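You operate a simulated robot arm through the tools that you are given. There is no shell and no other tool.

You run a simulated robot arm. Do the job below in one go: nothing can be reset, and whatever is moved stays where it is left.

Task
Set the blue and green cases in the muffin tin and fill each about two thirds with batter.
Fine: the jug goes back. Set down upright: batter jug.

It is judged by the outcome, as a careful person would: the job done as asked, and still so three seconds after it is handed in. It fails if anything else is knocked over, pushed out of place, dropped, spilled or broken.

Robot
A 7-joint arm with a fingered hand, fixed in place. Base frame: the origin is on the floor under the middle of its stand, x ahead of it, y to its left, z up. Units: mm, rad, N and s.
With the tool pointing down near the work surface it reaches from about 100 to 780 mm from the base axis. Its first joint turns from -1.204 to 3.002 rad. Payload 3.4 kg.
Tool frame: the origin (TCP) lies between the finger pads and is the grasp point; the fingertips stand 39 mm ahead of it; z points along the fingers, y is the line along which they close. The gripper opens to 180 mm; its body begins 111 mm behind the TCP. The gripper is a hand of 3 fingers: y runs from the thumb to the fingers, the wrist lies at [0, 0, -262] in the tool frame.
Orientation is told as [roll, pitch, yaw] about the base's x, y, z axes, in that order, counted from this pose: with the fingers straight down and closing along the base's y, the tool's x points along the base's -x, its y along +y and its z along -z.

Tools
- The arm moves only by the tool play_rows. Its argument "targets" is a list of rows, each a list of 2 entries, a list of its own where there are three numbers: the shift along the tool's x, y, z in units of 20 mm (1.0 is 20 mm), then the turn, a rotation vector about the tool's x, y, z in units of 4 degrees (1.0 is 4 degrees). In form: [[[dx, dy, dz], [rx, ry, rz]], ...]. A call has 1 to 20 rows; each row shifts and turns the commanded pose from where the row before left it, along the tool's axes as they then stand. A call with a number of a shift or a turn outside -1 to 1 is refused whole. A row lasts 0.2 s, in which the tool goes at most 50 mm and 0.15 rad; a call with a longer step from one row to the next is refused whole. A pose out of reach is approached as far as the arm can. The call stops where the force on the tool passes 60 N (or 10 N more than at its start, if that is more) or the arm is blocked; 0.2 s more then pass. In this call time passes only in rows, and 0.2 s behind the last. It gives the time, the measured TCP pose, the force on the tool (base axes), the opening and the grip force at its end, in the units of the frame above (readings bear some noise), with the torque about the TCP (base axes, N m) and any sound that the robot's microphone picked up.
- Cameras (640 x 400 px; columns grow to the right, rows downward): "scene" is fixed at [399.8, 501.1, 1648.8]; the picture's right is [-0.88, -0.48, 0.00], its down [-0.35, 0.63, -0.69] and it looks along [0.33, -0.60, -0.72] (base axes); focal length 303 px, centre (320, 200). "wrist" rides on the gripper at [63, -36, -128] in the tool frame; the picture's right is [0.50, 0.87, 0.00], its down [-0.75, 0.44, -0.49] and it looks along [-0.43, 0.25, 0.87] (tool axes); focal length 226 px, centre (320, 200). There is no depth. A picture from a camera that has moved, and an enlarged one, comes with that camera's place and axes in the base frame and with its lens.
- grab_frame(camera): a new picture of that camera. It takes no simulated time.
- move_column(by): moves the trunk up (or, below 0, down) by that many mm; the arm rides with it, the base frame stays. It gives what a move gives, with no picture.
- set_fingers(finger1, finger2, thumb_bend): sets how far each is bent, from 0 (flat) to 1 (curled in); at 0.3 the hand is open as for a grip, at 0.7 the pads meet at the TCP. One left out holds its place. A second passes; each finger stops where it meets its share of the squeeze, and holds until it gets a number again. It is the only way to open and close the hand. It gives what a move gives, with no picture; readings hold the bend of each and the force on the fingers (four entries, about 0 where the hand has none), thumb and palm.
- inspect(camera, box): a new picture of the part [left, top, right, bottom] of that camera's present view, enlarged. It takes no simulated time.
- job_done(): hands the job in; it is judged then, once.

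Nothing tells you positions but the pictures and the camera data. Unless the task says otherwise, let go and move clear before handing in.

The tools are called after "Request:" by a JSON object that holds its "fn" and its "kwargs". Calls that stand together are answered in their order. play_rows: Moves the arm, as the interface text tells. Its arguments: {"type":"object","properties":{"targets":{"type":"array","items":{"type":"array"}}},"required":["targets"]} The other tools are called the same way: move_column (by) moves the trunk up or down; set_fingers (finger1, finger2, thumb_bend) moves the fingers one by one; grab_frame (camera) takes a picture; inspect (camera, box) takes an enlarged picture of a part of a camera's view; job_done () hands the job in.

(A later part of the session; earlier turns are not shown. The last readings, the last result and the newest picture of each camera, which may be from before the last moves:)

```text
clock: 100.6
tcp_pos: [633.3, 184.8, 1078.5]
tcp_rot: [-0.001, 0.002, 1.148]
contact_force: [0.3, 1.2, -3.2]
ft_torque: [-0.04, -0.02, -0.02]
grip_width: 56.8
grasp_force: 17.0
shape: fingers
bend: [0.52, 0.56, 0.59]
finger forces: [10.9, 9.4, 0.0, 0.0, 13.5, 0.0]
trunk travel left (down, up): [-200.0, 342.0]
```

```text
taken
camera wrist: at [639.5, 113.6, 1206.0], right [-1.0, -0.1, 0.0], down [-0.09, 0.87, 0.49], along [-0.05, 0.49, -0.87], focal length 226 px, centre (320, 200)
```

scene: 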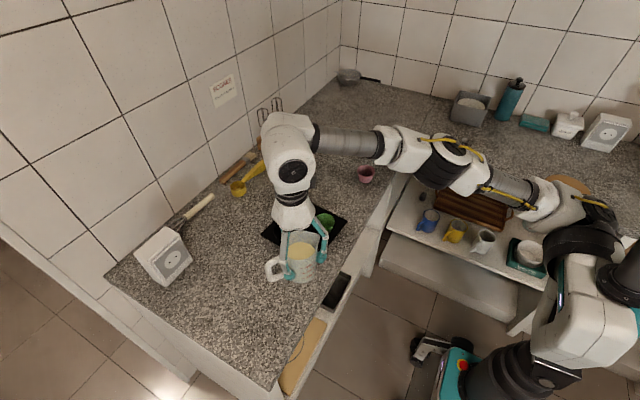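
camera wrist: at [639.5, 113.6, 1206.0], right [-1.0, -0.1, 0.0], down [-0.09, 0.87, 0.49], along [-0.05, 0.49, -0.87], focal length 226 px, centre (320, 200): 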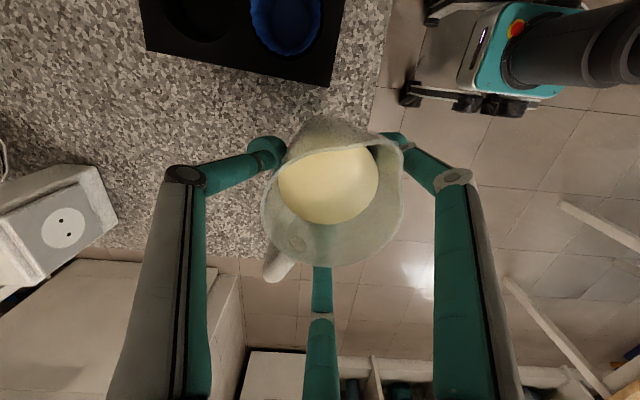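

The jug is stable. I'll finish the yaw to zero.

Request:
{"fn": "play_rows", "kwargs": {"targets": [[[0, 0, 0], [0, 0, 0.9]], [[0, 0, 0], [0, 0, 0.9]], [[0, 0, 0], [0, 0, 0.9]], [[0, 0, 0], [0, 0, 0.9]], [[0, 0, 0], [0, 0, 0.9]], [[0, 0, 0], [0, 0, 0.9]], [[0, 0, 0], [0, 0, 0.9]], [[0, 0, 0], [0, 0, 0.9]], [[0, 0, 0], [0, 0, 0.9]], [[0, 0, 0], [0, 0, 0.9]], [[0, 0, 0], [0, 0, 0.9]], [[0, 0, 0], [0, 0, 0.9]], [[0, 0, 0], [0, 0, 0.9]], [[0, 0, 0], [0, 0, 0.9]], [[0, 0, 0], [0, 0, 0.9]], [[0, 0, 0], [0, 0, 0.9]], [[0, 0, 0], [0, 0, 0.9]], [[0, 0, 0], [0, 0, 0.9]], [[0, 0, 0], [0, 0, 0.25]]]}}

Request:
{"fn": "grab_frame", "kwargs": {"camera": "wrist"}}

Request:
{"fn": "inspect", "kwargs": {"camera": "scene", "box": [220, 150, 360, 310]}}

```text
clock: 104.6
tcp_pos: [633.0, 186.0, 1077.6]
tcp_rot: [-0.003, 0.001, 0.0]
contact_force: [0.4, 0.0, -5.3]
ft_torque: [-0.02, 0.02, -0.02]
grip_width: 56.4
grasp_force: 16.9
shape: fingers
bend: [0.52, 0.56, 0.59]
finger forces: [11.0, 9.4, 0.1, 0.0, 13.5, 0.0]
trunk travel left (down, up): [-200.0, 342.0]
```

```text
taken
camera wrist: at [569.8, 150.2, 1206.2], right [-0.5, 0.87, 0.0], down [0.75, 0.43, 0.49], along [0.43, 0.24, -0.87], focal length 226 px, centre (320, 200)
```

wrist: 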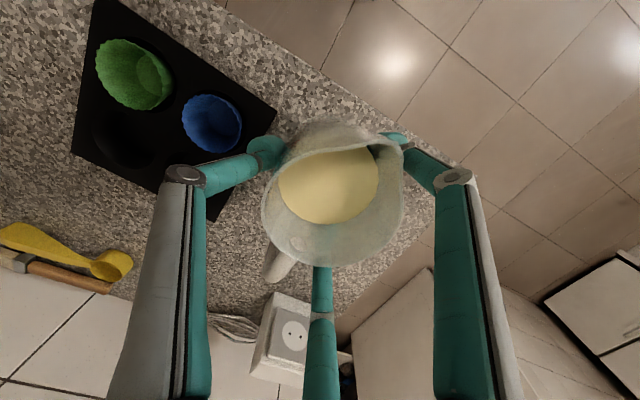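

```text
2.50 times, centred on (290, 230) of scene
camera zoom: at [399.8, 501.1, 1648.8], right [-0.88, -0.48, 0.0], down [-0.35, 0.63, -0.69], along [0.33, -0.6, -0.72], focal length 758 px, centre (395, 125)
```

zoom: 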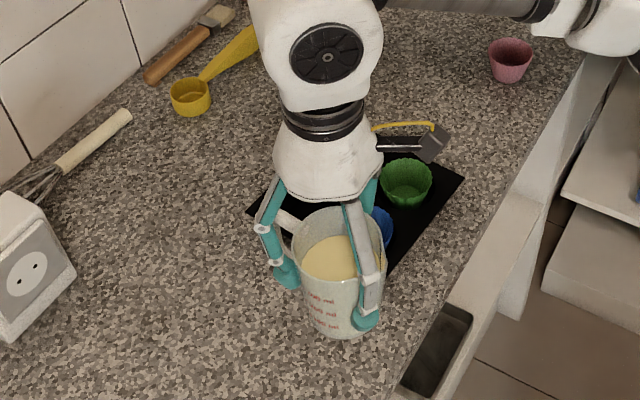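

Request:
{"fn": "inspect", "kwargs": {"camera": "wrist", "box": [240, 100, 430, 290]}}

```text
2.11 times, centred on (335, 195) of wrist
camera zoom: at [569.8, 150.2, 1206.2], right [-0.5, 0.87, 0.0], down [0.75, 0.43, 0.49], along [0.43, 0.24, -0.87], focal length 476 px, centre (288, 210)
```

zoom: 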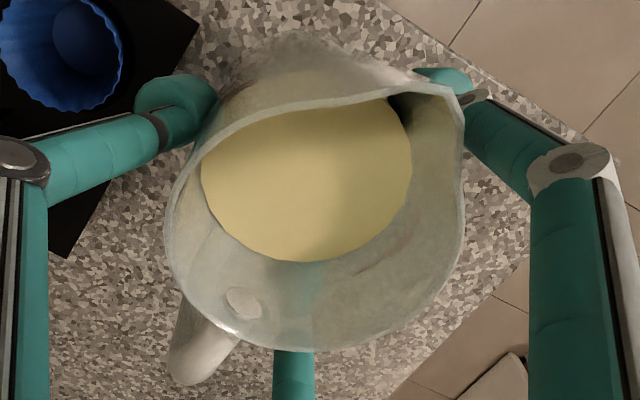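

The spout tip sits about 56 mm ahead of the TCP and 19 mm above it. I'll pre-tilt to 24°, safely below the pour angle, and then carry it slowly to beside the green case.

Request:
{"fn": "play_rows", "kwargs": {"targets": [[[0, 0, 0], [0, -0.5, 0]], [[0, 0, 0], [0, -0.8, 0]], [[0, 0, 0], [0, -0.8, 0]], [[0, 0, 0], [0, -0.8, 0]], [[0, 0, 0], [0, -0.8, 0]], [[0, 0, 0], [0, -0.8, 0]], [[0, 0, 0], [0, -0.8, 0]], [[0, 0, 0], [0, -0.5, 0]], [[0, 0, 0], [0, -0.2, 0]]]}}

Request:
{"fn": "grab_frame", "kwargs": {"camera": "wrist"}}

Request:
{"fn": "inspect", "kwargs": {"camera": "scene", "box": [220, 150, 360, 310]}}

```text
clock: 106.6
tcp_pos: [632.0, 185.5, 1077.9]
tcp_rot: [-0.002, -0.421, 0.001]
contact_force: [0.0, -0.1, -3.8]
ft_torque: [0.01, 0.1, -0.04]
grip_width: 56.6
grasp_force: 16.3
shape: fingers
bend: [0.52, 0.56, 0.59]
finger forces: [11.1, 8.7, 0.0, 0.1, 13.3, 0.0]
trunk travel left (down, up): [-200.0, 342.0]
```

```text
taken
camera wrist: at [522.8, 148.9, 1168.9], right [-0.46, 0.87, -0.2], down [0.49, 0.44, 0.76], along [0.74, 0.24, -0.62], focal length 226 px, centre (320, 200)
```

wrist: 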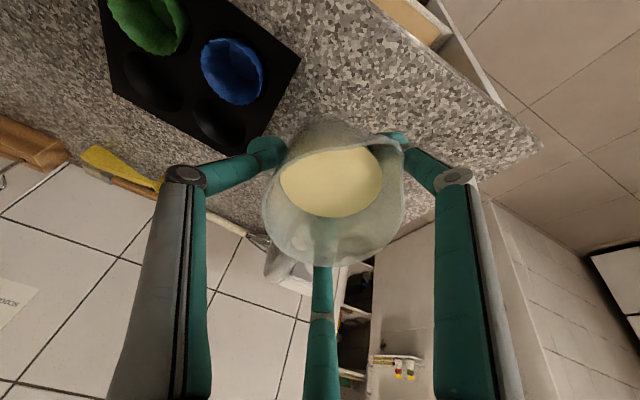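

```text
2.50 times, centred on (290, 230) of scene
camera zoom: at [399.8, 501.1, 1648.8], right [-0.88, -0.48, 0.0], down [-0.35, 0.63, -0.69], along [0.33, -0.6, -0.72], focal length 758 px, centre (395, 125)
```

zoom: 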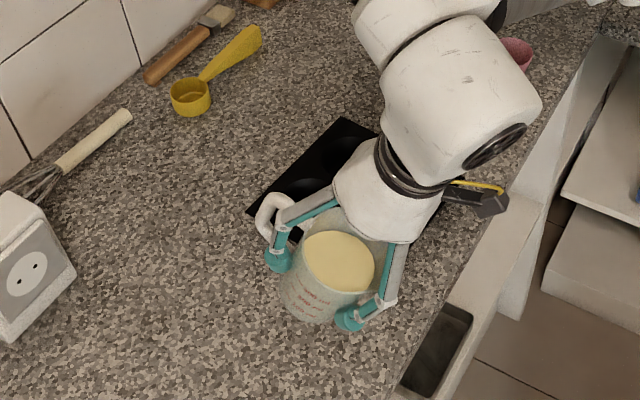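

At 24° the batter is still well below the lip. I'll carry it slowly to beside the green case.

Request:
{"fn": "play_rows", "kwargs": {"targets": [[[-0.1, -0.25, 0.09], [0, 0, 0]], [[-0.2, -0.5, 0.17], [0, 0, 0]], [[-0.23, -0.59, 0.2], [0, 0, 0]], [[-0.23, -0.59, 0.2], [0, 0, 0]], [[-0.23, -0.59, 0.2], [0, 0, 0]], [[-0.23, -0.59, 0.2], [0, 0, 0]], [[-0.23, -0.59, 0.2], [0, 0, 0]], [[-0.23, -0.59, 0.2], [0, 0, 0]], [[-0.23, -0.59, 0.2], [0, 0, 0]], [[-0.23, -0.59, 0.2], [0, 0, 0]], [[-0.23, -0.59, 0.2], [0, 0, 0]], [[-0.23, -0.59, 0.2], [0, 0, 0]], [[-0.23, -0.59, 0.2], [0, 0, 0]], [[-0.23, -0.59, 0.2], [0, 0, 0]], [[-0.23, -0.59, 0.2], [0, 0, 0]], [[-0.23, -0.59, 0.2], [0, 0, 0]], [[-0.23, -0.59, 0.2], [0, 0, 0]], [[-0.23, -0.59, 0.2], [0, 0, 0]], [[-0.15, -0.4, 0.13], [0, 0, 0]], [[0, -0.05, 0.02], [0, 0, 0]]]}}

Request:
{"fn": "grab_frame", "kwargs": {"camera": "wrist"}}

Request:
{"fn": "inspect", "kwargs": {"camera": "scene", "box": [220, 130, 380, 290]}}

```text
clock: 110.8
tcp_pos: [737.2, -28.8, 1046.6]
tcp_rot: [0.0, -0.419, -0.001]
contact_force: [-0.2, 0.0, -3.8]
ft_torque: [-0.01, 0.06, -0.04]
grip_width: 56.6
grasp_force: 16.4
shape: fingers
bend: [0.52, 0.56, 0.59]
finger forces: [11.2, 8.6, 0.1, 0.1, 13.2, 0.0]
trunk travel left (down, up): [-200.0, 342.0]
```

```text
taken
camera wrist: at [627.2, -64.4, 1138.0], right [-0.46, 0.87, -0.2], down [0.49, 0.44, 0.76], along [0.74, 0.24, -0.62], focal length 226 px, centre (320, 200)
```

wrist: 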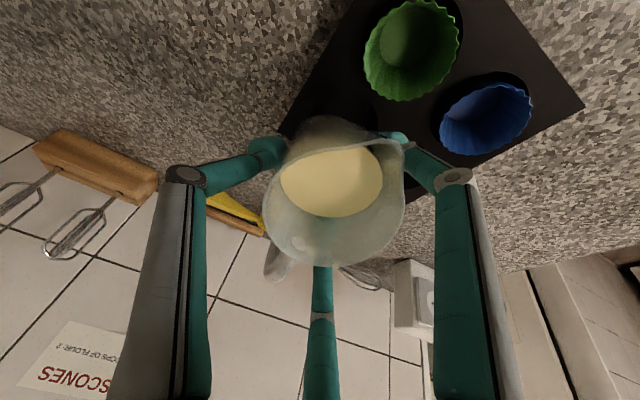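

```text
2.50 times, centred on (300, 210) of scene
camera zoom: at [399.8, 501.1, 1648.8], right [-0.88, -0.48, 0.0], down [-0.35, 0.63, -0.69], along [0.33, -0.6, -0.72], focal length 758 px, centre (370, 175)
```

zoom: 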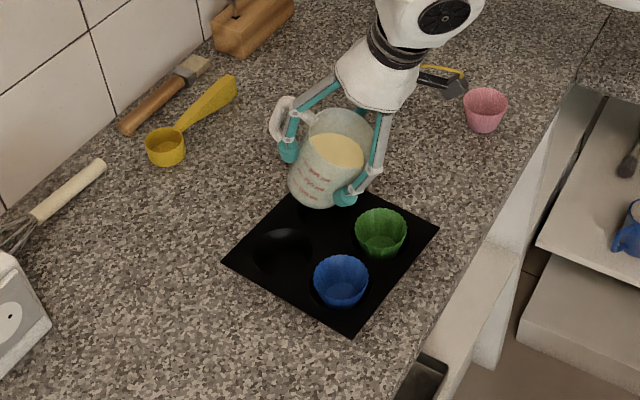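

Both cameras see the cases well, and the spout tip is right over the green case. I'll lower slightly and tilt up to about 36°, just short of pouring.

Request:
{"fn": "play_rows", "kwargs": {"targets": [[[0.063, 0.02, 0.079], [0, -0.5, 0]], [[0.063, 0.02, 0.079], [0, -0.5, 0]], [[0.063, 0.02, 0.079], [0, -0.5, 0]], [[0.063, 0.02, 0.079], [0, -0.5, 0]], [[0.063, 0, 0.079], [0, -0.5, 0]], [[0.063, 0, 0.079], [0, -0.5, 0]]]}}

Request:
{"fn": "grab_frame", "kwargs": {"camera": "wrist"}}

Request:
{"fn": "inspect", "kwargs": {"camera": "scene", "box": [260, 150, 360, 270]}}

```text
clock: 112.2
tcp_pos: [735.2, -26.5, 1033.1]
tcp_rot: [-0.002, -0.627, -0.002]
contact_force: [0.7, 0.2, -3.3]
ft_torque: [-0.04, 0.14, -0.02]
grip_width: 56.9
grasp_force: 16.2
shape: fingers
bend: [0.52, 0.56, 0.59]
finger forces: [11.3, 8.5, 0.1, 0.1, 13.0, 0.0]
trunk travel left (down, up): [-200.0, 342.0]
```

```text
taken
camera wrist: at [608.7, -62.2, 1100.0], right [-0.4, 0.87, -0.29], down [0.32, 0.44, 0.84], along [0.86, 0.24, -0.45], focal length 226 px, centre (320, 200)
```

wrist: 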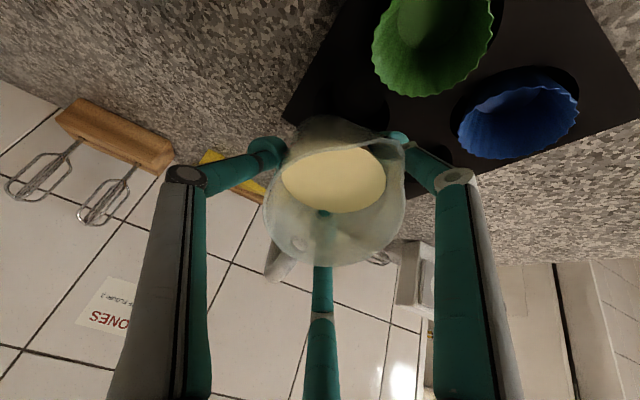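

```text
3.33 times, centred on (310, 210) of scene
camera zoom: at [399.8, 501.1, 1648.8], right [-0.88, -0.48, 0.0], down [-0.35, 0.63, -0.69], along [0.33, -0.6, -0.72], focal length 1011 px, centre (353, 167)
```

zoom: 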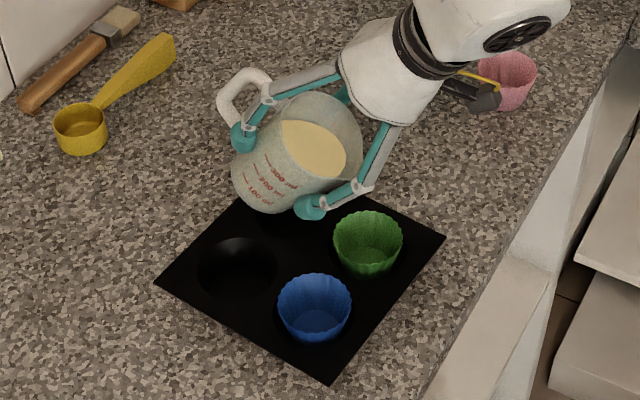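

The spout tip is at about (678, -14), 70 mm over the case. I'll tilt on in 1° steps and watch for flow.

Request:
{"fn": "play_rows", "kwargs": {"targets": [[[0.012, 0, -0.009], [0, -0.25, 0]], [[0.012, 0, -0.009], [0, -0.25, 0]], [[0.012, 0, -0.009], [0, -0.25, 0]]]}}

Request:
{"fn": "inspect", "kwargs": {"camera": "scene", "box": [280, 165, 350, 250]}}

Request:
{"fn": "inspect", "kwargs": {"camera": "wrist", "box": [260, 0, 520, 220]}}

```text
clock: 113.0
tcp_pos: [734.0, -25.6, 1034.3]
tcp_rot: [-0.003, -0.68, 0.001]
contact_force: [0.4, 0.1, -3.5]
ft_torque: [-0.02, 0.13, 0.0]
grip_width: 56.9
grasp_force: 16.0
shape: fingers
bend: [0.52, 0.56, 0.59]
finger forces: [11.3, 8.3, 0.0, 0.0, 13.0, 0.0]
trunk travel left (down, up): [-200.0, 342.0]
```

```text
4.71 times, centred on (315, 208) of scene
camera zoom: at [399.8, 501.1, 1648.8], right [-0.88, -0.48, 0.0], down [-0.35, 0.63, -0.69], along [0.33, -0.6, -0.72], focal length 1427 px, centre (344, 165)
```

zoom: 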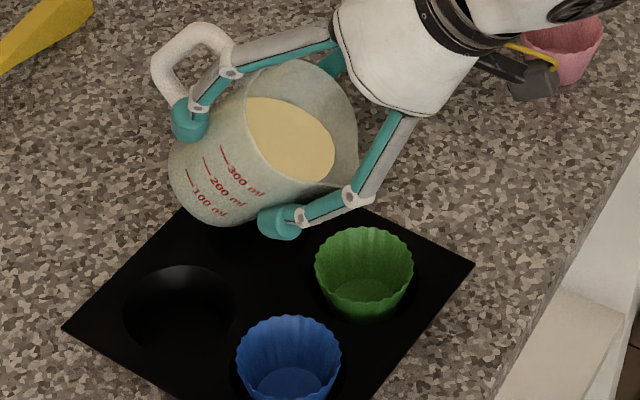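

```text
1.82 times, centred on (390, 110) of wrist
camera zoom: at [604.4, -62.2, 1094.0], right [-0.39, 0.87, -0.32], down [0.28, 0.44, 0.86], along [0.88, 0.24, -0.41], focal length 411 px, centre (193, 364)
```

zoom: 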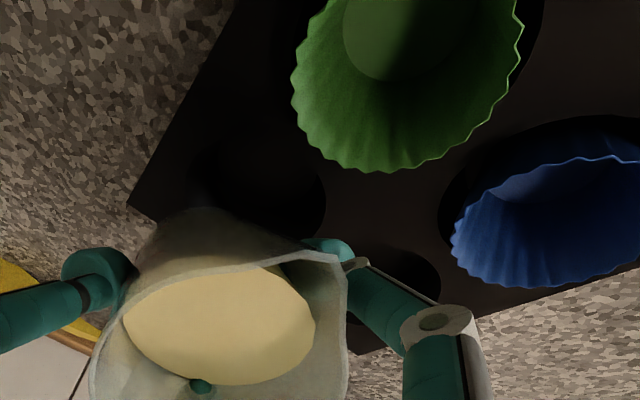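

No flow yet at 39°. I'll continue in small steps.

Request:
{"fn": "play_rows", "kwargs": {"targets": [[[0.012, 0, -0.009], [0, -0.25, 0]], [[0.012, 0, -0.009], [0, -0.25, 0]]]}}

Request:
{"fn": "inspect", "kwargs": {"camera": "scene", "box": [280, 165, 350, 250]}}

Request:
{"fn": "inspect", "kwargs": {"camera": "wrist", "box": [260, 0, 520, 220]}}

```text
clock: 113.6
tcp_pos: [732.1, -25.6, 1034.3]
tcp_rot: [-0.002, -0.716, 0.001]
contact_force: [-0.1, -0.1, -3.8]
ft_torque: [-0.03, 0.14, 0.03]
grip_width: 56.7
grasp_force: 16.1
shape: fingers
bend: [0.52, 0.56, 0.59]
finger forces: [11.4, 8.4, 0.0, 0.0, 12.8, 0.1]
trunk travel left (down, up): [-200.0, 342.0]
```

```text
4.71 times, centred on (315, 208) of scene
camera zoom: at [399.8, 501.1, 1648.8], right [-0.88, -0.48, 0.0], down [-0.35, 0.63, -0.69], along [0.33, -0.6, -0.72], focal length 1427 px, centre (344, 165)
```

zoom: 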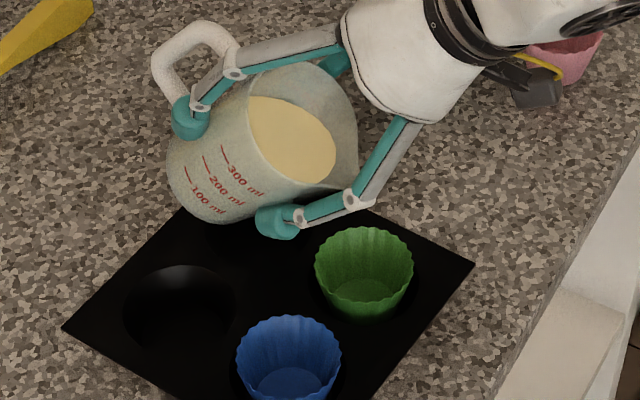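

```text
1.82 times, centred on (390, 110) of wrist
camera zoom: at [602.1, -62.3, 1089.4], right [-0.38, 0.87, -0.33], down [0.25, 0.44, 0.87], along [0.89, 0.24, -0.38], focal length 411 px, centre (193, 364)
```

zoom: 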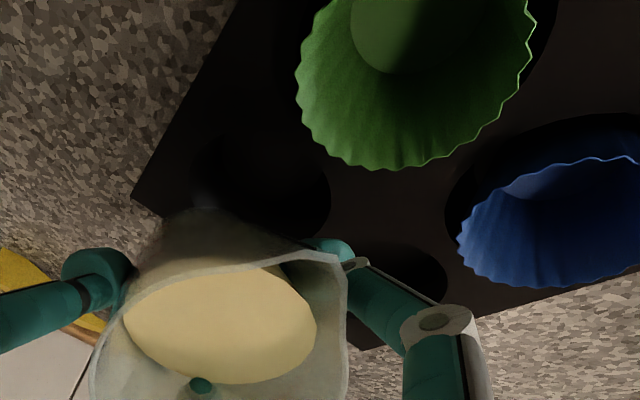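

Request:
{"fn": "play_rows", "kwargs": {"targets": [[[0.012, 0, -0.009], [0, -0.25, 0]], [[0.012, 0, -0.009], [0, -0.25, 0]]]}}

Request:
{"fn": "inspect", "kwargs": {"camera": "scene", "box": [280, 165, 350, 250]}}

Request:
{"fn": "inspect", "kwargs": {"camera": "wrist", "box": [260, 0, 520, 220]}}

```text
clock: 114.2
tcp_pos: [732.6, -27.5, 1033.7]
tcp_rot: [0.0, -0.751, -0.002]
contact_force: [-0.5, 0.0, -3.8]
ft_torque: [0.02, 0.13, -0.02]
grip_width: 56.9
grasp_force: 16.2
shape: fingers
bend: [0.52, 0.56, 0.59]
finger forces: [11.3, 8.4, 0.0, 0.0, 13.0, 0.0]
trunk travel left (down, up): [-200.0, 342.0]
```

```text
4.71 times, centred on (315, 208) of scene
camera zoom: at [399.8, 501.1, 1648.8], right [-0.88, -0.48, 0.0], down [-0.35, 0.63, -0.69], along [0.33, -0.6, -0.72], focal length 1427 px, centre (344, 165)
```

zoom: 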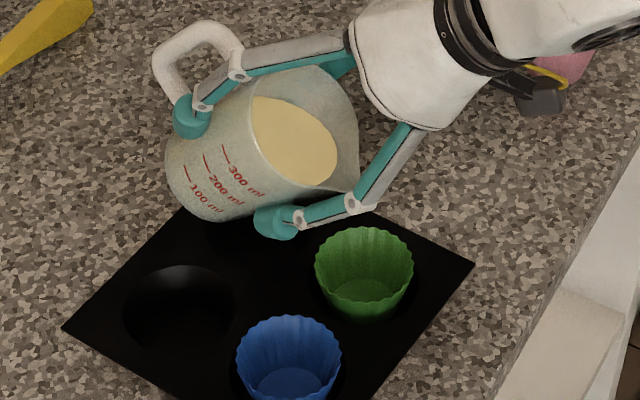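

```text
1.82 times, centred on (390, 110) of wrist
camera zoom: at [599.3, -62.4, 1084.6], right [-0.36, 0.87, -0.34], down [0.22, 0.44, 0.87], along [0.91, 0.24, -0.35], focal length 411 px, centre (193, 364)
```

zoom: 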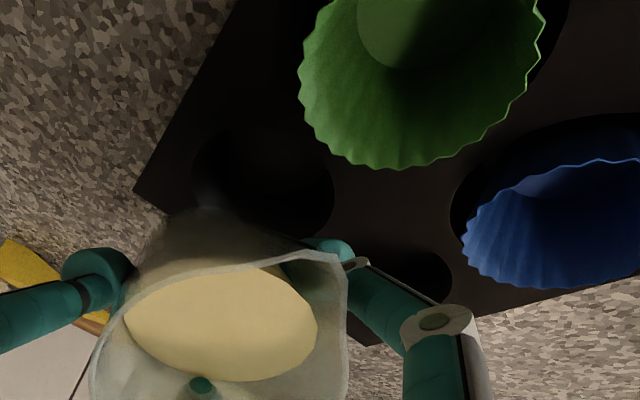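

Request:
{"fn": "play_rows", "kwargs": {"targets": [[[0.012, 0, -0.009], [0, -0.25, 0]], [[0.012, 0, -0.009], [0, -0.25, 0]]]}}

Request:
{"fn": "inspect", "kwargs": {"camera": "scene", "box": [280, 165, 350, 250]}}

Request:
{"fn": "inspect", "kwargs": {"camera": "wrist", "box": [260, 0, 520, 220]}}

```text
clock: 114.8
tcp_pos: [733.5, -27.1, 1031.9]
tcp_rot: [-0.002, -0.784, 0.0]
contact_force: [0.5, 0.0, -4.3]
ft_torque: [-0.01, 0.13, -0.01]
grip_width: 56.7
grasp_force: 16.8
shape: fingers
bend: [0.52, 0.56, 0.59]
finger forces: [11.4, 8.4, 0.0, 0.0, 12.9, 0.0]
trunk travel left (down, up): [-200.0, 342.0]
```

```text
4.71 times, centred on (315, 208) of scene
camera zoom: at [399.8, 501.1, 1648.8], right [-0.88, -0.48, 0.0], down [-0.35, 0.63, -0.69], along [0.33, -0.6, -0.72], focal length 1427 px, centre (344, 165)
```

zoom: 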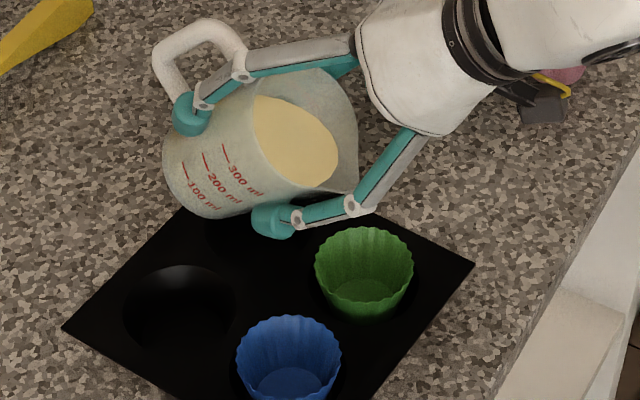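

```text
1.82 times, centred on (390, 110) of wrist
camera zoom: at [597.9, -62.7, 1079.8], right [-0.35, 0.87, -0.35], down [0.19, 0.44, 0.88], along [0.92, 0.24, -0.31], focal length 411 px, centre (193, 364)
```

zoom: 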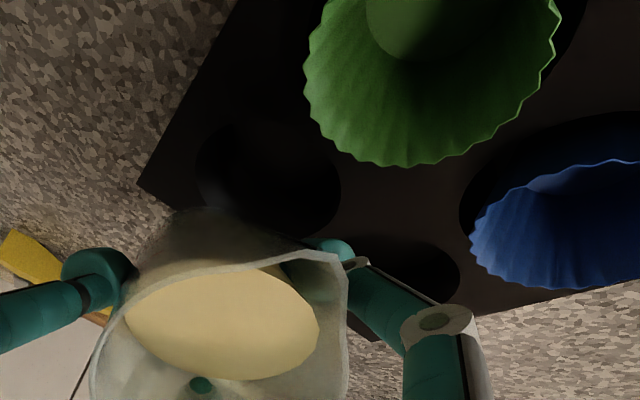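

Request:
{"fn": "play_rows", "kwargs": {"targets": [[[0.012, 0, -0.009], [0, -0.25, 0]], [[0.012, 0, -0.009], [0, -0.25, 0]]]}}

Request:
{"fn": "inspect", "kwargs": {"camera": "scene", "box": [280, 165, 350, 250]}}

Request:
{"fn": "inspect", "kwargs": {"camera": "wrist", "box": [260, 0, 520, 220]}}

```text
clock: 115.4
tcp_pos: [732.2, -26.4, 1032.8]
tcp_rot: [-0.001, -0.821, -0.001]
contact_force: [0.7, -0.2, -3.9]
ft_torque: [-0.03, 0.1, 0.02]
grip_width: 56.9
grasp_force: 15.8
shape: fingers
bend: [0.52, 0.56, 0.59]
finger forces: [11.4, 8.3, 0.0, 0.0, 12.9, 0.0]
trunk travel left (down, up): [-200.0, 342.0]
```

```text
4.71 times, centred on (315, 208) of scene
camera zoom: at [399.8, 501.1, 1648.8], right [-0.88, -0.48, 0.0], down [-0.35, 0.63, -0.69], along [0.33, -0.6, -0.72], focal length 1427 px, centre (344, 165)
```

zoom: 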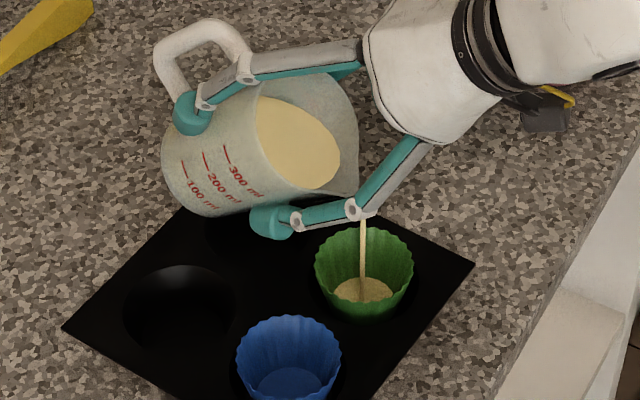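

```text
1.82 times, centred on (390, 110) of wrist
camera zoom: at [595.2, -62.1, 1075.0], right [-0.34, 0.87, -0.37], down [0.15, 0.44, 0.89], along [0.93, 0.24, -0.28], focal length 411 px, centre (193, 364)
```

zoom: 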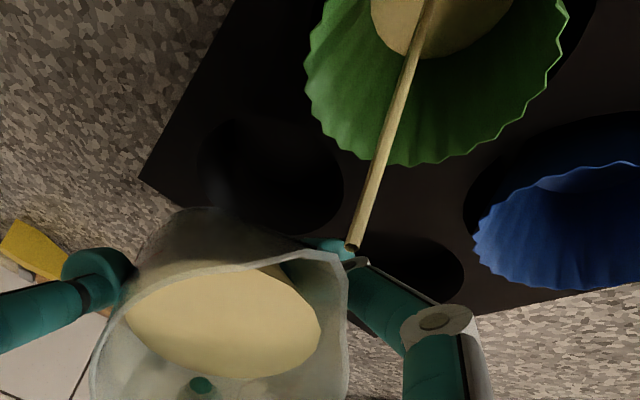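

The batter is now streaming straight into the green case. I'll hold briefly and watch the level.

Request:
{"fn": "play_rows", "kwargs": {"targets": [[[0, 0, 0], [0, 0, 0]]]}}

Request:
{"fn": "inspect", "kwargs": {"camera": "scene", "box": [295, 195, 350, 250]}}

Request:
{"fn": "inspect", "kwargs": {"camera": "wrist", "box": [260, 0, 520, 220]}}

```text
clock: 115.8
tcp_pos: [733.1, -24.5, 1033.0]
tcp_rot: [-0.003, -0.82, 0.0]
contact_force: [0.0, -1.0, -4.7]
ft_torque: [0.0, 0.1, 0.02]
grip_width: 56.5
grasp_force: 16.0
shape: fingers
bend: [0.52, 0.56, 0.59]
finger forces: [11.3, 8.3, 0.0, 0.0, 12.8, 0.0]
trunk travel left (down, up): [-200.0, 342.0]
```

```text
7.27 times, centred on (322, 222) of scene
camera zoom: at [399.8, 501.1, 1648.8], right [-0.88, -0.48, 0.0], down [-0.35, 0.63, -0.69], along [0.33, -0.6, -0.72], focal length 2206 px, centre (302, 36)
```

zoom: 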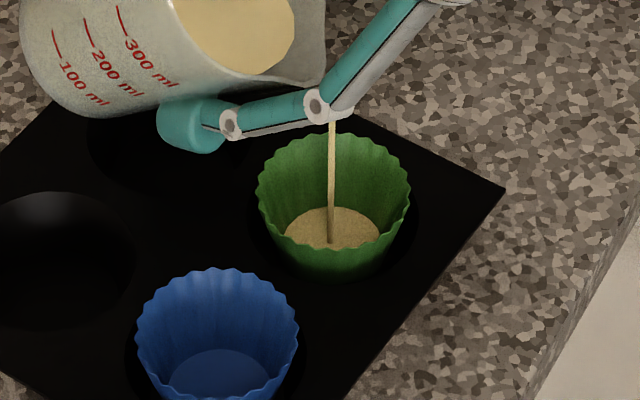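

```text
1.82 times, centred on (390, 110) of wrist
camera zoom: at [595.3, -62.1, 1074.8], right [-0.34, 0.87, -0.37], down [0.15, 0.44, 0.89], along [0.93, 0.24, -0.28], focal length 411 px, centre (193, 364)
```

zoom: 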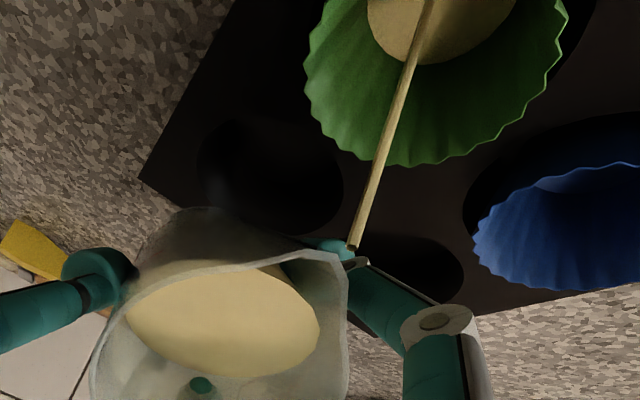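

The level is about 10% so far. I'll hold a bit longer to gauge the flow rate.

Request:
{"fn": "play_rows", "kwargs": {"targets": [[[0, 0, 0], [0, 0, 0]], [[0, 0, 0], [0, 0, 0]], [[0, 0, 0], [0, 0, 0]], [[0, 0, 0], [0, 0, 0]]]}}

Request:
{"fn": "inspect", "kwargs": {"camera": "scene", "box": [295, 195, 350, 250]}}

Request:
{"fn": "inspect", "kwargs": {"camera": "wrist", "box": [260, 0, 520, 220]}}

```text
clock: 116.8
tcp_pos: [732.1, -25.7, 1033.3]
tcp_rot: [-0.001, -0.82, 0.0]
contact_force: [-0.2, 0.3, -3.7]
ft_torque: [-0.02, 0.09, 0.03]
grip_width: 56.5
grasp_force: 15.8
shape: fingers
bend: [0.52, 0.56, 0.59]
finger forces: [11.4, 8.3, 0.0, 0.0, 12.8, 0.0]
trunk travel left (down, up): [-200.0, 342.0]
```

```text
7.27 times, centred on (322, 222) of scene
camera zoom: at [399.8, 501.1, 1648.8], right [-0.88, -0.48, 0.0], down [-0.35, 0.63, -0.69], along [0.33, -0.6, -0.72], focal length 2206 px, centre (302, 36)
```

zoom: 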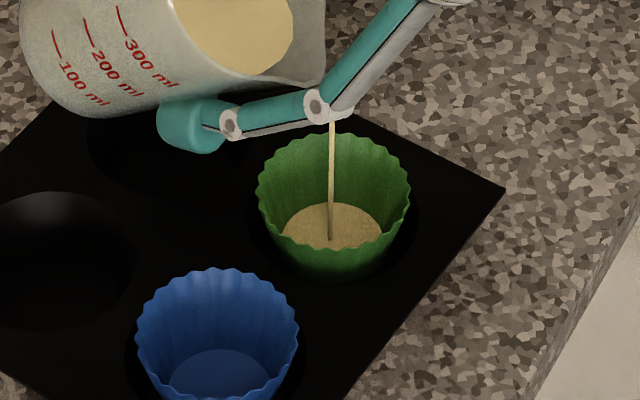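

```text
1.82 times, centred on (390, 110) of wrist
camera zoom: at [595.3, -62.0, 1074.8], right [-0.34, 0.87, -0.37], down [0.15, 0.44, 0.89], along [0.93, 0.24, -0.28], focal length 411 px, centre (193, 364)
```

zoom: 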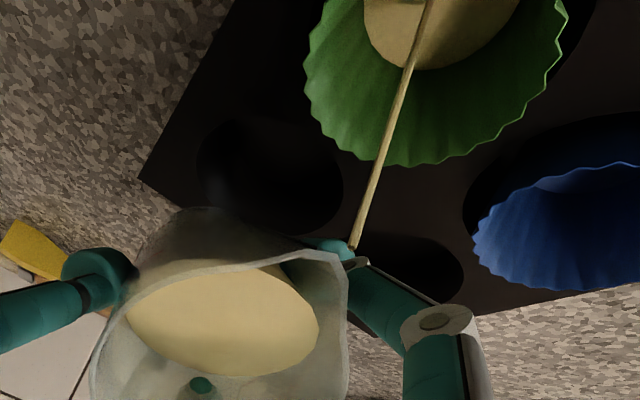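

The flow is slow and controlled. I'll tilt 2° more and hold.

Request:
{"fn": "play_rows", "kwargs": {"targets": [[[0.012, 0, -0.009], [0, -0.25, 0]], [[0.012, 0, -0.009], [0, -0.25, 0]], [[0, 0, 0], [0, 0, 0]], [[0, 0, 0], [0, 0, 0]]]}}

Request:
{"fn": "inspect", "kwargs": {"camera": "scene", "box": [295, 195, 350, 250]}}

Request:
{"fn": "inspect", "kwargs": {"camera": "wrist", "box": [260, 0, 520, 220]}}

```text
clock: 117.8
tcp_pos: [731.1, -26.0, 1033.4]
tcp_rot: [-0.001, -0.855, 0.001]
contact_force: [-0.3, 0.0, -3.6]
ft_torque: [0.01, 0.14, 0.0]
grip_width: 56.8
grasp_force: 16.2
shape: fingers
bend: [0.52, 0.56, 0.59]
finger forces: [11.5, 8.3, 0.0, 0.0, 12.9, 0.1]
trunk travel left (down, up): [-200.0, 342.0]
```

```text
7.27 times, centred on (322, 222) of scene
camera zoom: at [399.8, 501.1, 1648.8], right [-0.88, -0.48, 0.0], down [-0.35, 0.63, -0.69], along [0.33, -0.6, -0.72], focal length 2206 px, centre (302, 36)
```

zoom: 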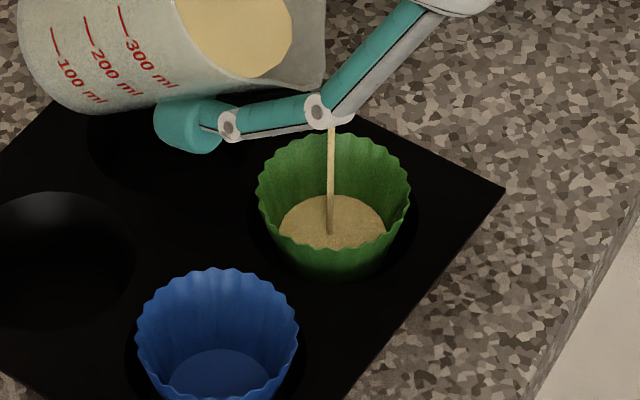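

```text
1.82 times, centred on (390, 110) of wrist
camera zoom: at [593.2, -62.0, 1069.7], right [-0.33, 0.87, -0.38], down [0.12, 0.44, 0.89], along [0.94, 0.24, -0.25], focal length 411 px, centre (193, 364)
```

zoom: 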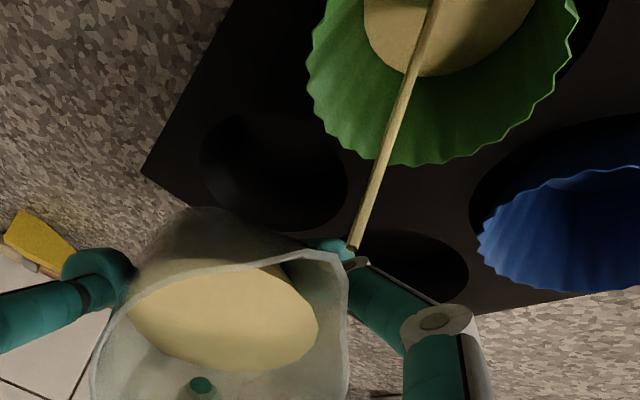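

The level is about 25%. I'll continue with another 2° and a short hold.

Request:
{"fn": "play_rows", "kwargs": {"targets": [[[0.012, 0, -0.009], [0, -0.25, 0]], [[0.012, 0, -0.009], [0, -0.25, 0]], [[0, 0, 0], [0, 0, 0]], [[0, 0, 0], [0, 0, 0]], [[0, 0, 0], [0, 0, 0]], [[0, 0, 0], [0, 0, 0]]]}}

Request:
{"fn": "inspect", "kwargs": {"camera": "scene", "box": [295, 195, 350, 250]}}

Request:
{"fn": "inspect", "kwargs": {"camera": "wrist", "box": [260, 0, 520, 220]}}

```text
clock: 119.2
tcp_pos: [730.8, -26.8, 1033.7]
tcp_rot: [0.0, -0.89, 0.0]
contact_force: [-1.2, -0.8, -3.2]
ft_torque: [-0.05, 0.18, -0.02]
grip_width: 56.6
grasp_force: 16.0
shape: fingers
bend: [0.52, 0.56, 0.59]
finger forces: [11.4, 8.2, 0.0, 0.1, 13.0, 0.0]
trunk travel left (down, up): [-200.0, 342.0]
```

```text
7.27 times, centred on (322, 222) of scene
camera zoom: at [399.8, 501.1, 1648.8], right [-0.88, -0.48, 0.0], down [-0.35, 0.63, -0.69], along [0.33, -0.6, -0.72], focal length 2206 px, centre (302, 36)
```

zoom: 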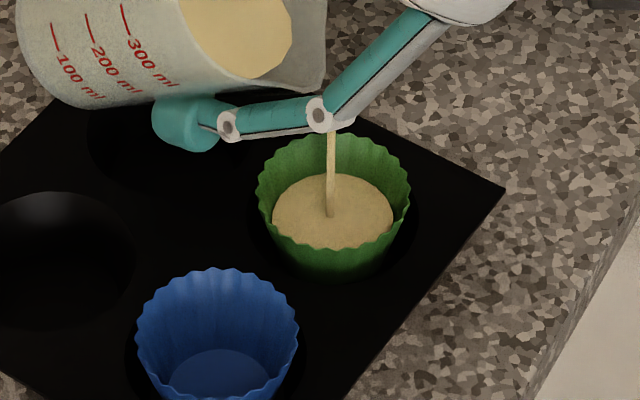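

```text
1.82 times, centred on (390, 110) of wrist
camera zoom: at [591.3, -62.4, 1065.2], right [-0.31, 0.87, -0.39], down [0.09, 0.44, 0.9], along [0.94, 0.24, -0.22], focal length 411 px, centre (193, 364)
```

zoom: 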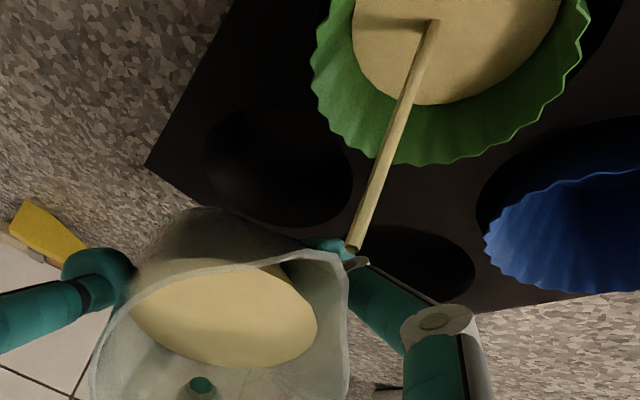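

The level is about 50%, rising roughly 20% per second. I'll hold 0.6 s more and then tilt back smoothly to stop the flow.

Request:
{"fn": "play_rows", "kwargs": {"targets": [[[0, 0, 0], [0, 0, 0]], [[0, 0, 0], [0, 0, 0]], [[0, 0, 0], [0, 0, 0]], [[0, 0, 0], [0, 1, 0]], [[0, 0, 0], [0, 1, 0]], [[0, 0, 0], [0, 1, 0]], [[0, 0, 0], [0, 1, 0]]]}}

Request:
{"fn": "inspect", "kwargs": {"camera": "scene", "box": [295, 195, 350, 250]}}

Request:
{"fn": "inspect", "kwargs": {"camera": "wrist", "box": [260, 0, 520, 220]}}

```text
clock: 120.8
tcp_pos: [730.4, -27.9, 1033.8]
tcp_rot: [-0.004, -0.609, -0.001]
contact_force: [-0.2, 0.3, -4.3]
ft_torque: [0.02, 0.09, -0.01]
grip_width: 56.6
grasp_force: 16.1
shape: fingers
bend: [0.52, 0.56, 0.59]
finger forces: [11.3, 8.6, 0.0, 0.0, 12.8, 0.0]
trunk travel left (down, up): [-200.0, 342.0]
```

```text
7.27 times, centred on (322, 222) of scene
camera zoom: at [399.8, 501.1, 1648.8], right [-0.88, -0.48, 0.0], down [-0.35, 0.63, -0.69], along [0.33, -0.6, -0.72], focal length 2206 px, centre (302, 36)
```

zoom: 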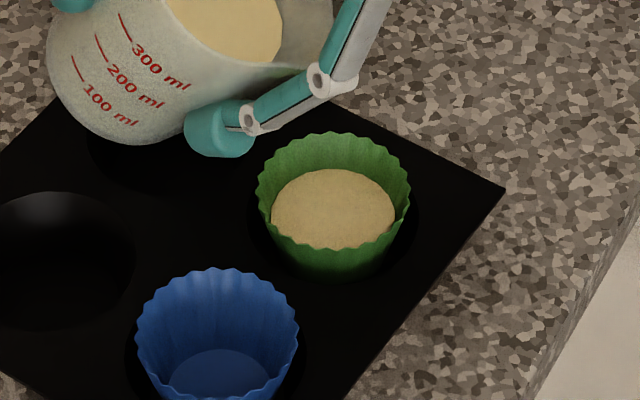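

```text
1.82 times, centred on (390, 110) of wrist
camera zoom: at [605.7, -62.1, 1103.0], right [-0.41, 0.87, -0.29], down [0.34, 0.44, 0.83], along [0.85, 0.24, -0.47], focal length 411 px, centre (193, 364)
```

zoom: 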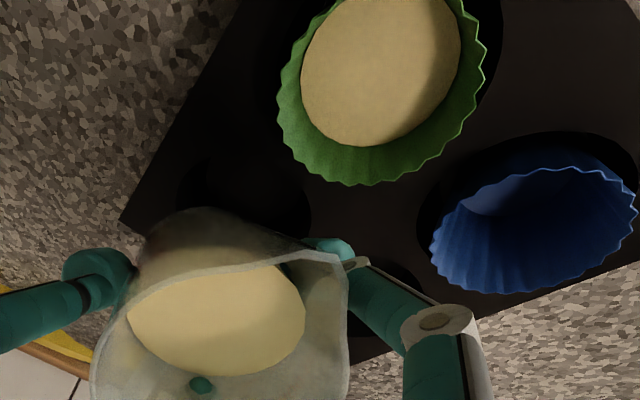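

The green case is about 55–57% full. I'll tilt again to just past the previous angle for a short top-up.

Request:
{"fn": "play_rows", "kwargs": {"targets": [[[0, 0, 0], [0, -1, 0]], [[0, 0, 0], [0, -1, 0]], [[0, 0, 0], [0, -1, 0]], [[0, 0, 0], [0, -1, 0]], [[0, 0, 0], [0, -0.25, 0]], [[0, 0, 0], [0, 0, 0]]]}}

Request:
{"fn": "inspect", "kwargs": {"camera": "scene", "box": [295, 195, 350, 250]}}

Request:
{"fn": "inspect", "kwargs": {"camera": "wrist", "box": [260, 0, 520, 220]}}

```text
clock: 122.2
tcp_pos: [731.1, -26.2, 1033.8]
tcp_rot: [-0.003, -0.907, 0.0]
contact_force: [-0.1, -0.6, -3.4]
ft_torque: [-0.03, 0.09, 0.01]
grip_width: 56.7
grasp_force: 16.0
shape: fingers
bend: [0.52, 0.56, 0.59]
finger forces: [11.5, 8.3, 0.0, 0.1, 12.8, 0.0]
trunk travel left (down, up): [-200.0, 342.0]
```

```text
7.27 times, centred on (322, 222) of scene
camera zoom: at [399.8, 501.1, 1648.8], right [-0.88, -0.48, 0.0], down [-0.35, 0.63, -0.69], along [0.33, -0.6, -0.72], focal length 2206 px, centre (302, 36)
```

zoom: 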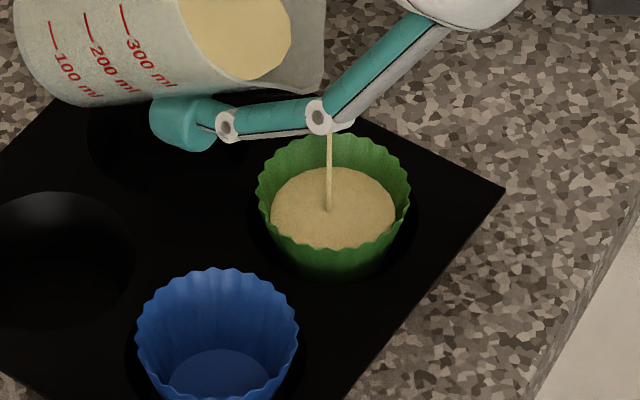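

```text
1.82 times, centred on (390, 110) of wrist
camera zoom: at [590.7, -62.3, 1062.8], right [-0.31, 0.87, -0.4], down [0.08, 0.44, 0.9], along [0.95, 0.24, -0.2], focal length 411 px, centre (193, 364)
```

zoom: 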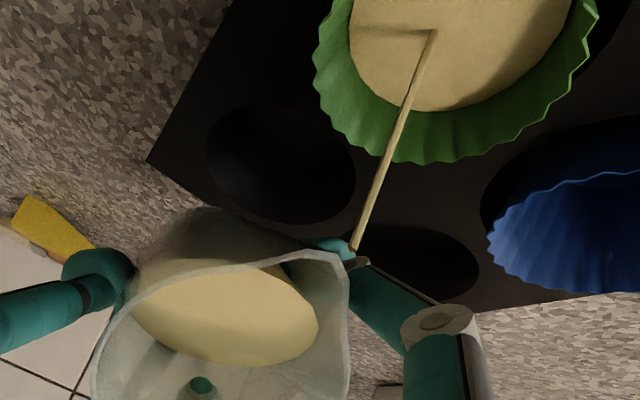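

Request:
{"fn": "play_rows", "kwargs": {"targets": [[[0.01, 0, -0.008], [0, -0.25, 0]], [[0, 0, 0], [0, 0, 0]], [[0, 0, 0], [0, 0, 0]], [[0, 0, 0], [0, 0, 0]]]}}

Request:
{"fn": "inspect", "kwargs": {"camera": "scene", "box": [295, 195, 350, 250]}}

Request:
{"fn": "inspect", "kwargs": {"camera": "wrist", "box": [260, 0, 520, 220]}}

```text
clock: 123.2
tcp_pos: [731.1, -26.8, 1032.7]
tcp_rot: [-0.001, -0.923, 0.0]
contact_force: [0.6, -0.8, -3.2]
ft_torque: [-0.02, 0.16, -0.01]
grip_width: 56.7
grasp_force: 16.1
shape: fingers
bend: [0.52, 0.56, 0.59]
finger forces: [11.5, 8.3, 0.1, 0.0, 12.8, 0.0]
trunk travel left (down, up): [-200.0, 342.0]
```

```text
7.27 times, centred on (322, 222) of scene
camera zoom: at [399.8, 501.1, 1648.8], right [-0.88, -0.48, 0.0], down [-0.35, 0.63, -0.69], along [0.33, -0.6, -0.72], focal length 2206 px, centre (302, 36)
```

zoom: 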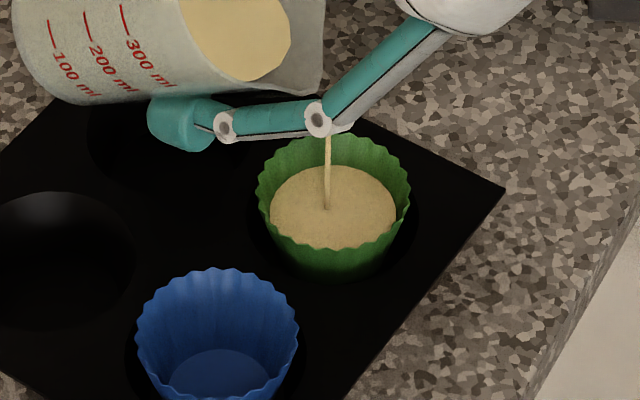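

```text
1.82 times, centred on (390, 110) of wrist
camera zoom: at [590.3, -62.2, 1060.3], right [-0.3, 0.87, -0.4], down [0.06, 0.44, 0.9], along [0.95, 0.25, -0.18], focal length 411 px, centre (193, 364)
```

zoom: 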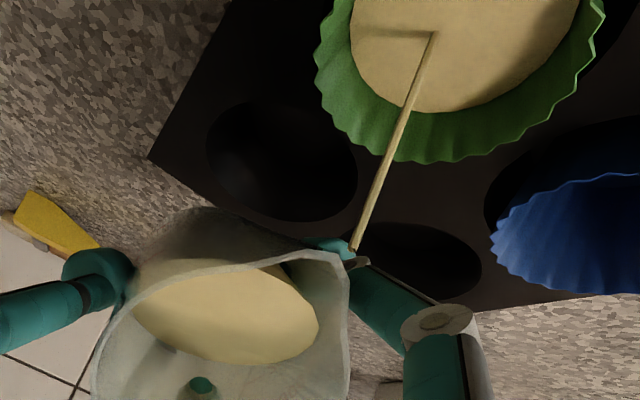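

About 60% now. I'll add one more degree, hold for 1 s, then check.

Request:
{"fn": "play_rows", "kwargs": {"targets": [[[0.01, 0, -0.008], [0, -0.25, 0]], [[0, 0, 0], [0, 0, 0]], [[0, 0, 0], [0, 0, 0]]]}}

Request:
{"fn": "inspect", "kwargs": {"camera": "scene", "box": [305, 200, 345, 240]}}

```text
clock: 124.0
tcp_pos: [731.1, -26.7, 1034.5]
tcp_rot: [-0.002, -0.942, 0.0]
contact_force: [0.7, 0.7, -3.7]
ft_torque: [-0.05, 0.1, -0.04]
grip_width: 56.4
grasp_force: 16.5
shape: fingers
bend: [0.52, 0.56, 0.59]
finger forces: [11.5, 8.4, 0.0, 0.0, 12.8, 0.1]
trunk travel left (down, up): [-200.0, 342.0]
```

```text
10.00 times, centred on (325, 220) of scene
camera zoom: at [399.8, 501.1, 1648.8], right [-0.88, -0.48, 0.0], down [-0.35, 0.63, -0.69], along [0.33, -0.6, -0.72], focal length 3033 px, centre (270, 0)
```

zoom: 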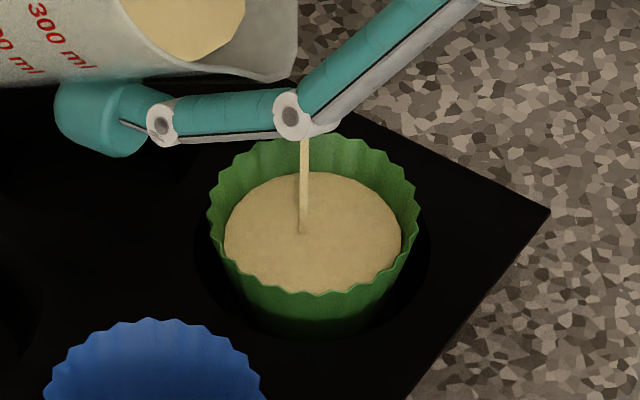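

About two thirds now. One more brief moment, then I'll tilt back to stop.

Request:
{"fn": "play_rows", "kwargs": {"targets": [[[0, 0, 0], [0, 0, 0]], [[0, 0, 0], [0, 1, 0]], [[0, 0, 0], [0, 1, 0]], [[0, 0, 0], [0, 1, 0]], [[0, 0, 0], [0, 1, 0]], [[0, 0, 0], [0, 1, 0]]]}}

Request:
{"fn": "inspect", "kwargs": {"camera": "scene", "box": [305, 200, 345, 240]}}

Request:
{"fn": "inspect", "kwargs": {"camera": "wrist", "box": [260, 0, 520, 220]}}

```text
clock: 125.4
tcp_pos: [730.7, -25.6, 1034.7]
tcp_rot: [-0.002, -0.594, 0.002]
contact_force: [0.0, -0.5, -3.2]
ft_torque: [-0.05, 0.07, 0.0]
grip_width: 56.7
grasp_force: 17.0
shape: fingers
bend: [0.52, 0.56, 0.59]
finger forces: [11.3, 8.6, 0.0, 0.0, 12.8, 0.0]
trunk travel left (down, up): [-200.0, 342.0]
```

```text
10.00 times, centred on (325, 220) of scene
camera zoom: at [399.8, 501.1, 1648.8], right [-0.88, -0.48, 0.0], down [-0.35, 0.63, -0.69], along [0.33, -0.6, -0.72], focal length 3033 px, centre (270, 0)
```

zoom: 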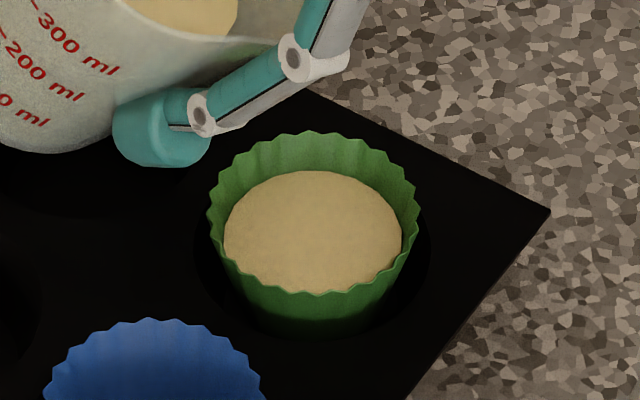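

```text
1.82 times, centred on (390, 110) of wrist
camera zoom: at [606.4, -62.2, 1105.1], right [-0.41, 0.87, -0.28], down [0.35, 0.44, 0.83], along [0.84, 0.25, -0.48], focal length 411 px, centre (193, 364)
```

zoom: 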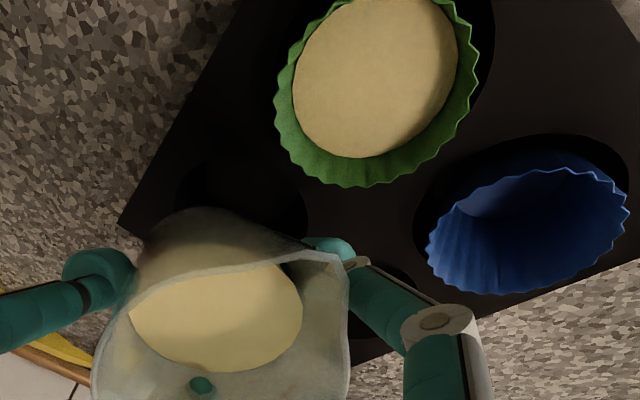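

The green case is about 65% by height, a bit less by volume since it's conical. I'll add a small top-up to reach roughly 70%.

Request:
{"fn": "play_rows", "kwargs": {"targets": [[[0, 0, 0], [0, -1, 0]], [[0, 0, 0], [0, -1, 0]], [[0, 0, 0], [0, -1, 0]], [[0, 0, 0], [0, -1, 0]], [[0, 0, 0], [0, -1, 0]], [[0.01, 0, -0.01], [0, -0.3, 0]], [[0, 0, 0], [0, 0, 0]]]}}

Request:
{"fn": "inspect", "kwargs": {"camera": "scene", "box": [305, 200, 345, 240]}}

```text
clock: 127.0
tcp_pos: [729.4, -27.1, 1033.2]
tcp_rot: [-0.003, -0.962, -0.001]
contact_force: [0.7, 0.7, -3.5]
ft_torque: [0.02, 0.1, -0.01]
grip_width: 56.7
grasp_force: 15.8
shape: fingers
bend: [0.52, 0.56, 0.59]
finger forces: [11.5, 8.3, 0.0, 0.0, 12.7, 0.1]
trunk travel left (down, up): [-200.0, 342.0]
```

```text
10.00 times, centred on (325, 220) of scene
camera zoom: at [399.8, 501.1, 1648.8], right [-0.88, -0.48, 0.0], down [-0.35, 0.63, -0.69], along [0.33, -0.6, -0.72], focal length 3033 px, centre (270, 0)
```

zoom: 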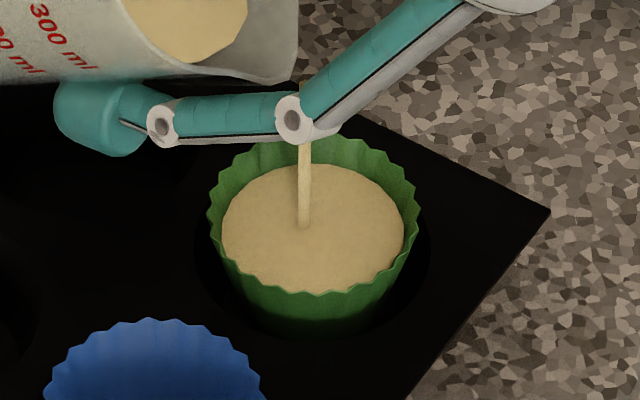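

Good, around 70%. I'll tilt back now.

Request:
{"fn": "play_rows", "kwargs": {"targets": [[[0, 0, 0], [0, 1, 0]], [[0, 0, 0], [0, 1, 0]], [[0, 0, 0], [0, 1, 0]], [[0, 0, 0], [0, 1, 0]], [[0, 0, 0], [0, 1, 0]]]}}

Request:
{"fn": "inspect", "kwargs": {"camera": "scene", "box": [305, 200, 345, 240]}}

Request:
{"fn": "grab_frame", "kwargs": {"camera": "wrist"}}

```text
clock: 128.2
tcp_pos: [731.1, -26.0, 1033.2]
tcp_rot: [-0.002, -0.613, 0.0]
contact_force: [-0.2, 0.9, -4.2]
ft_torque: [0.03, 0.13, -0.02]
grip_width: 56.4
grasp_force: 16.5
shape: fingers
bend: [0.52, 0.56, 0.59]
finger forces: [11.4, 8.6, 0.0, 0.0, 12.8, 0.0]
trunk travel left (down, up): [-200.0, 342.0]
```

```text
10.00 times, centred on (325, 220) of scene
camera zoom: at [399.8, 501.1, 1648.8], right [-0.88, -0.48, 0.0], down [-0.35, 0.63, -0.69], along [0.33, -0.6, -0.72], focal length 3033 px, centre (270, 0)
```

zoom: 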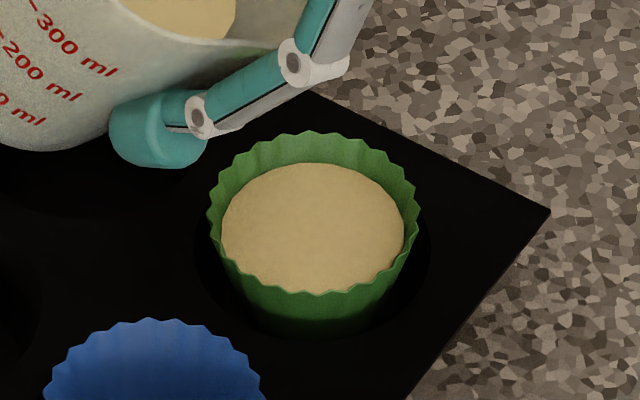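

```text
taken
camera wrist: at [605.2, -62.2, 1102.0], right [-0.41, 0.87, -0.29], down [0.33, 0.44, 0.84], along [0.85, 0.24, -0.47], focal length 226 px, centre (320, 200)
```

wrist: 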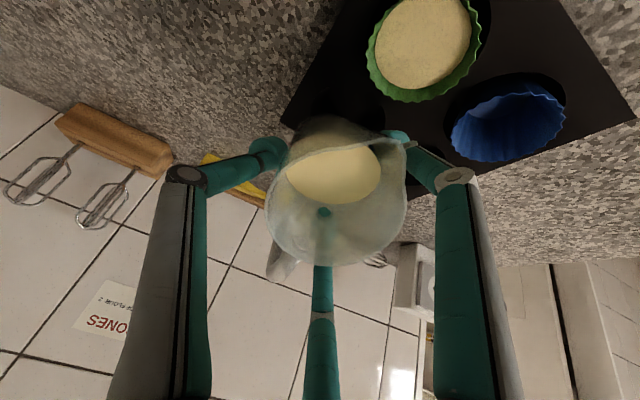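

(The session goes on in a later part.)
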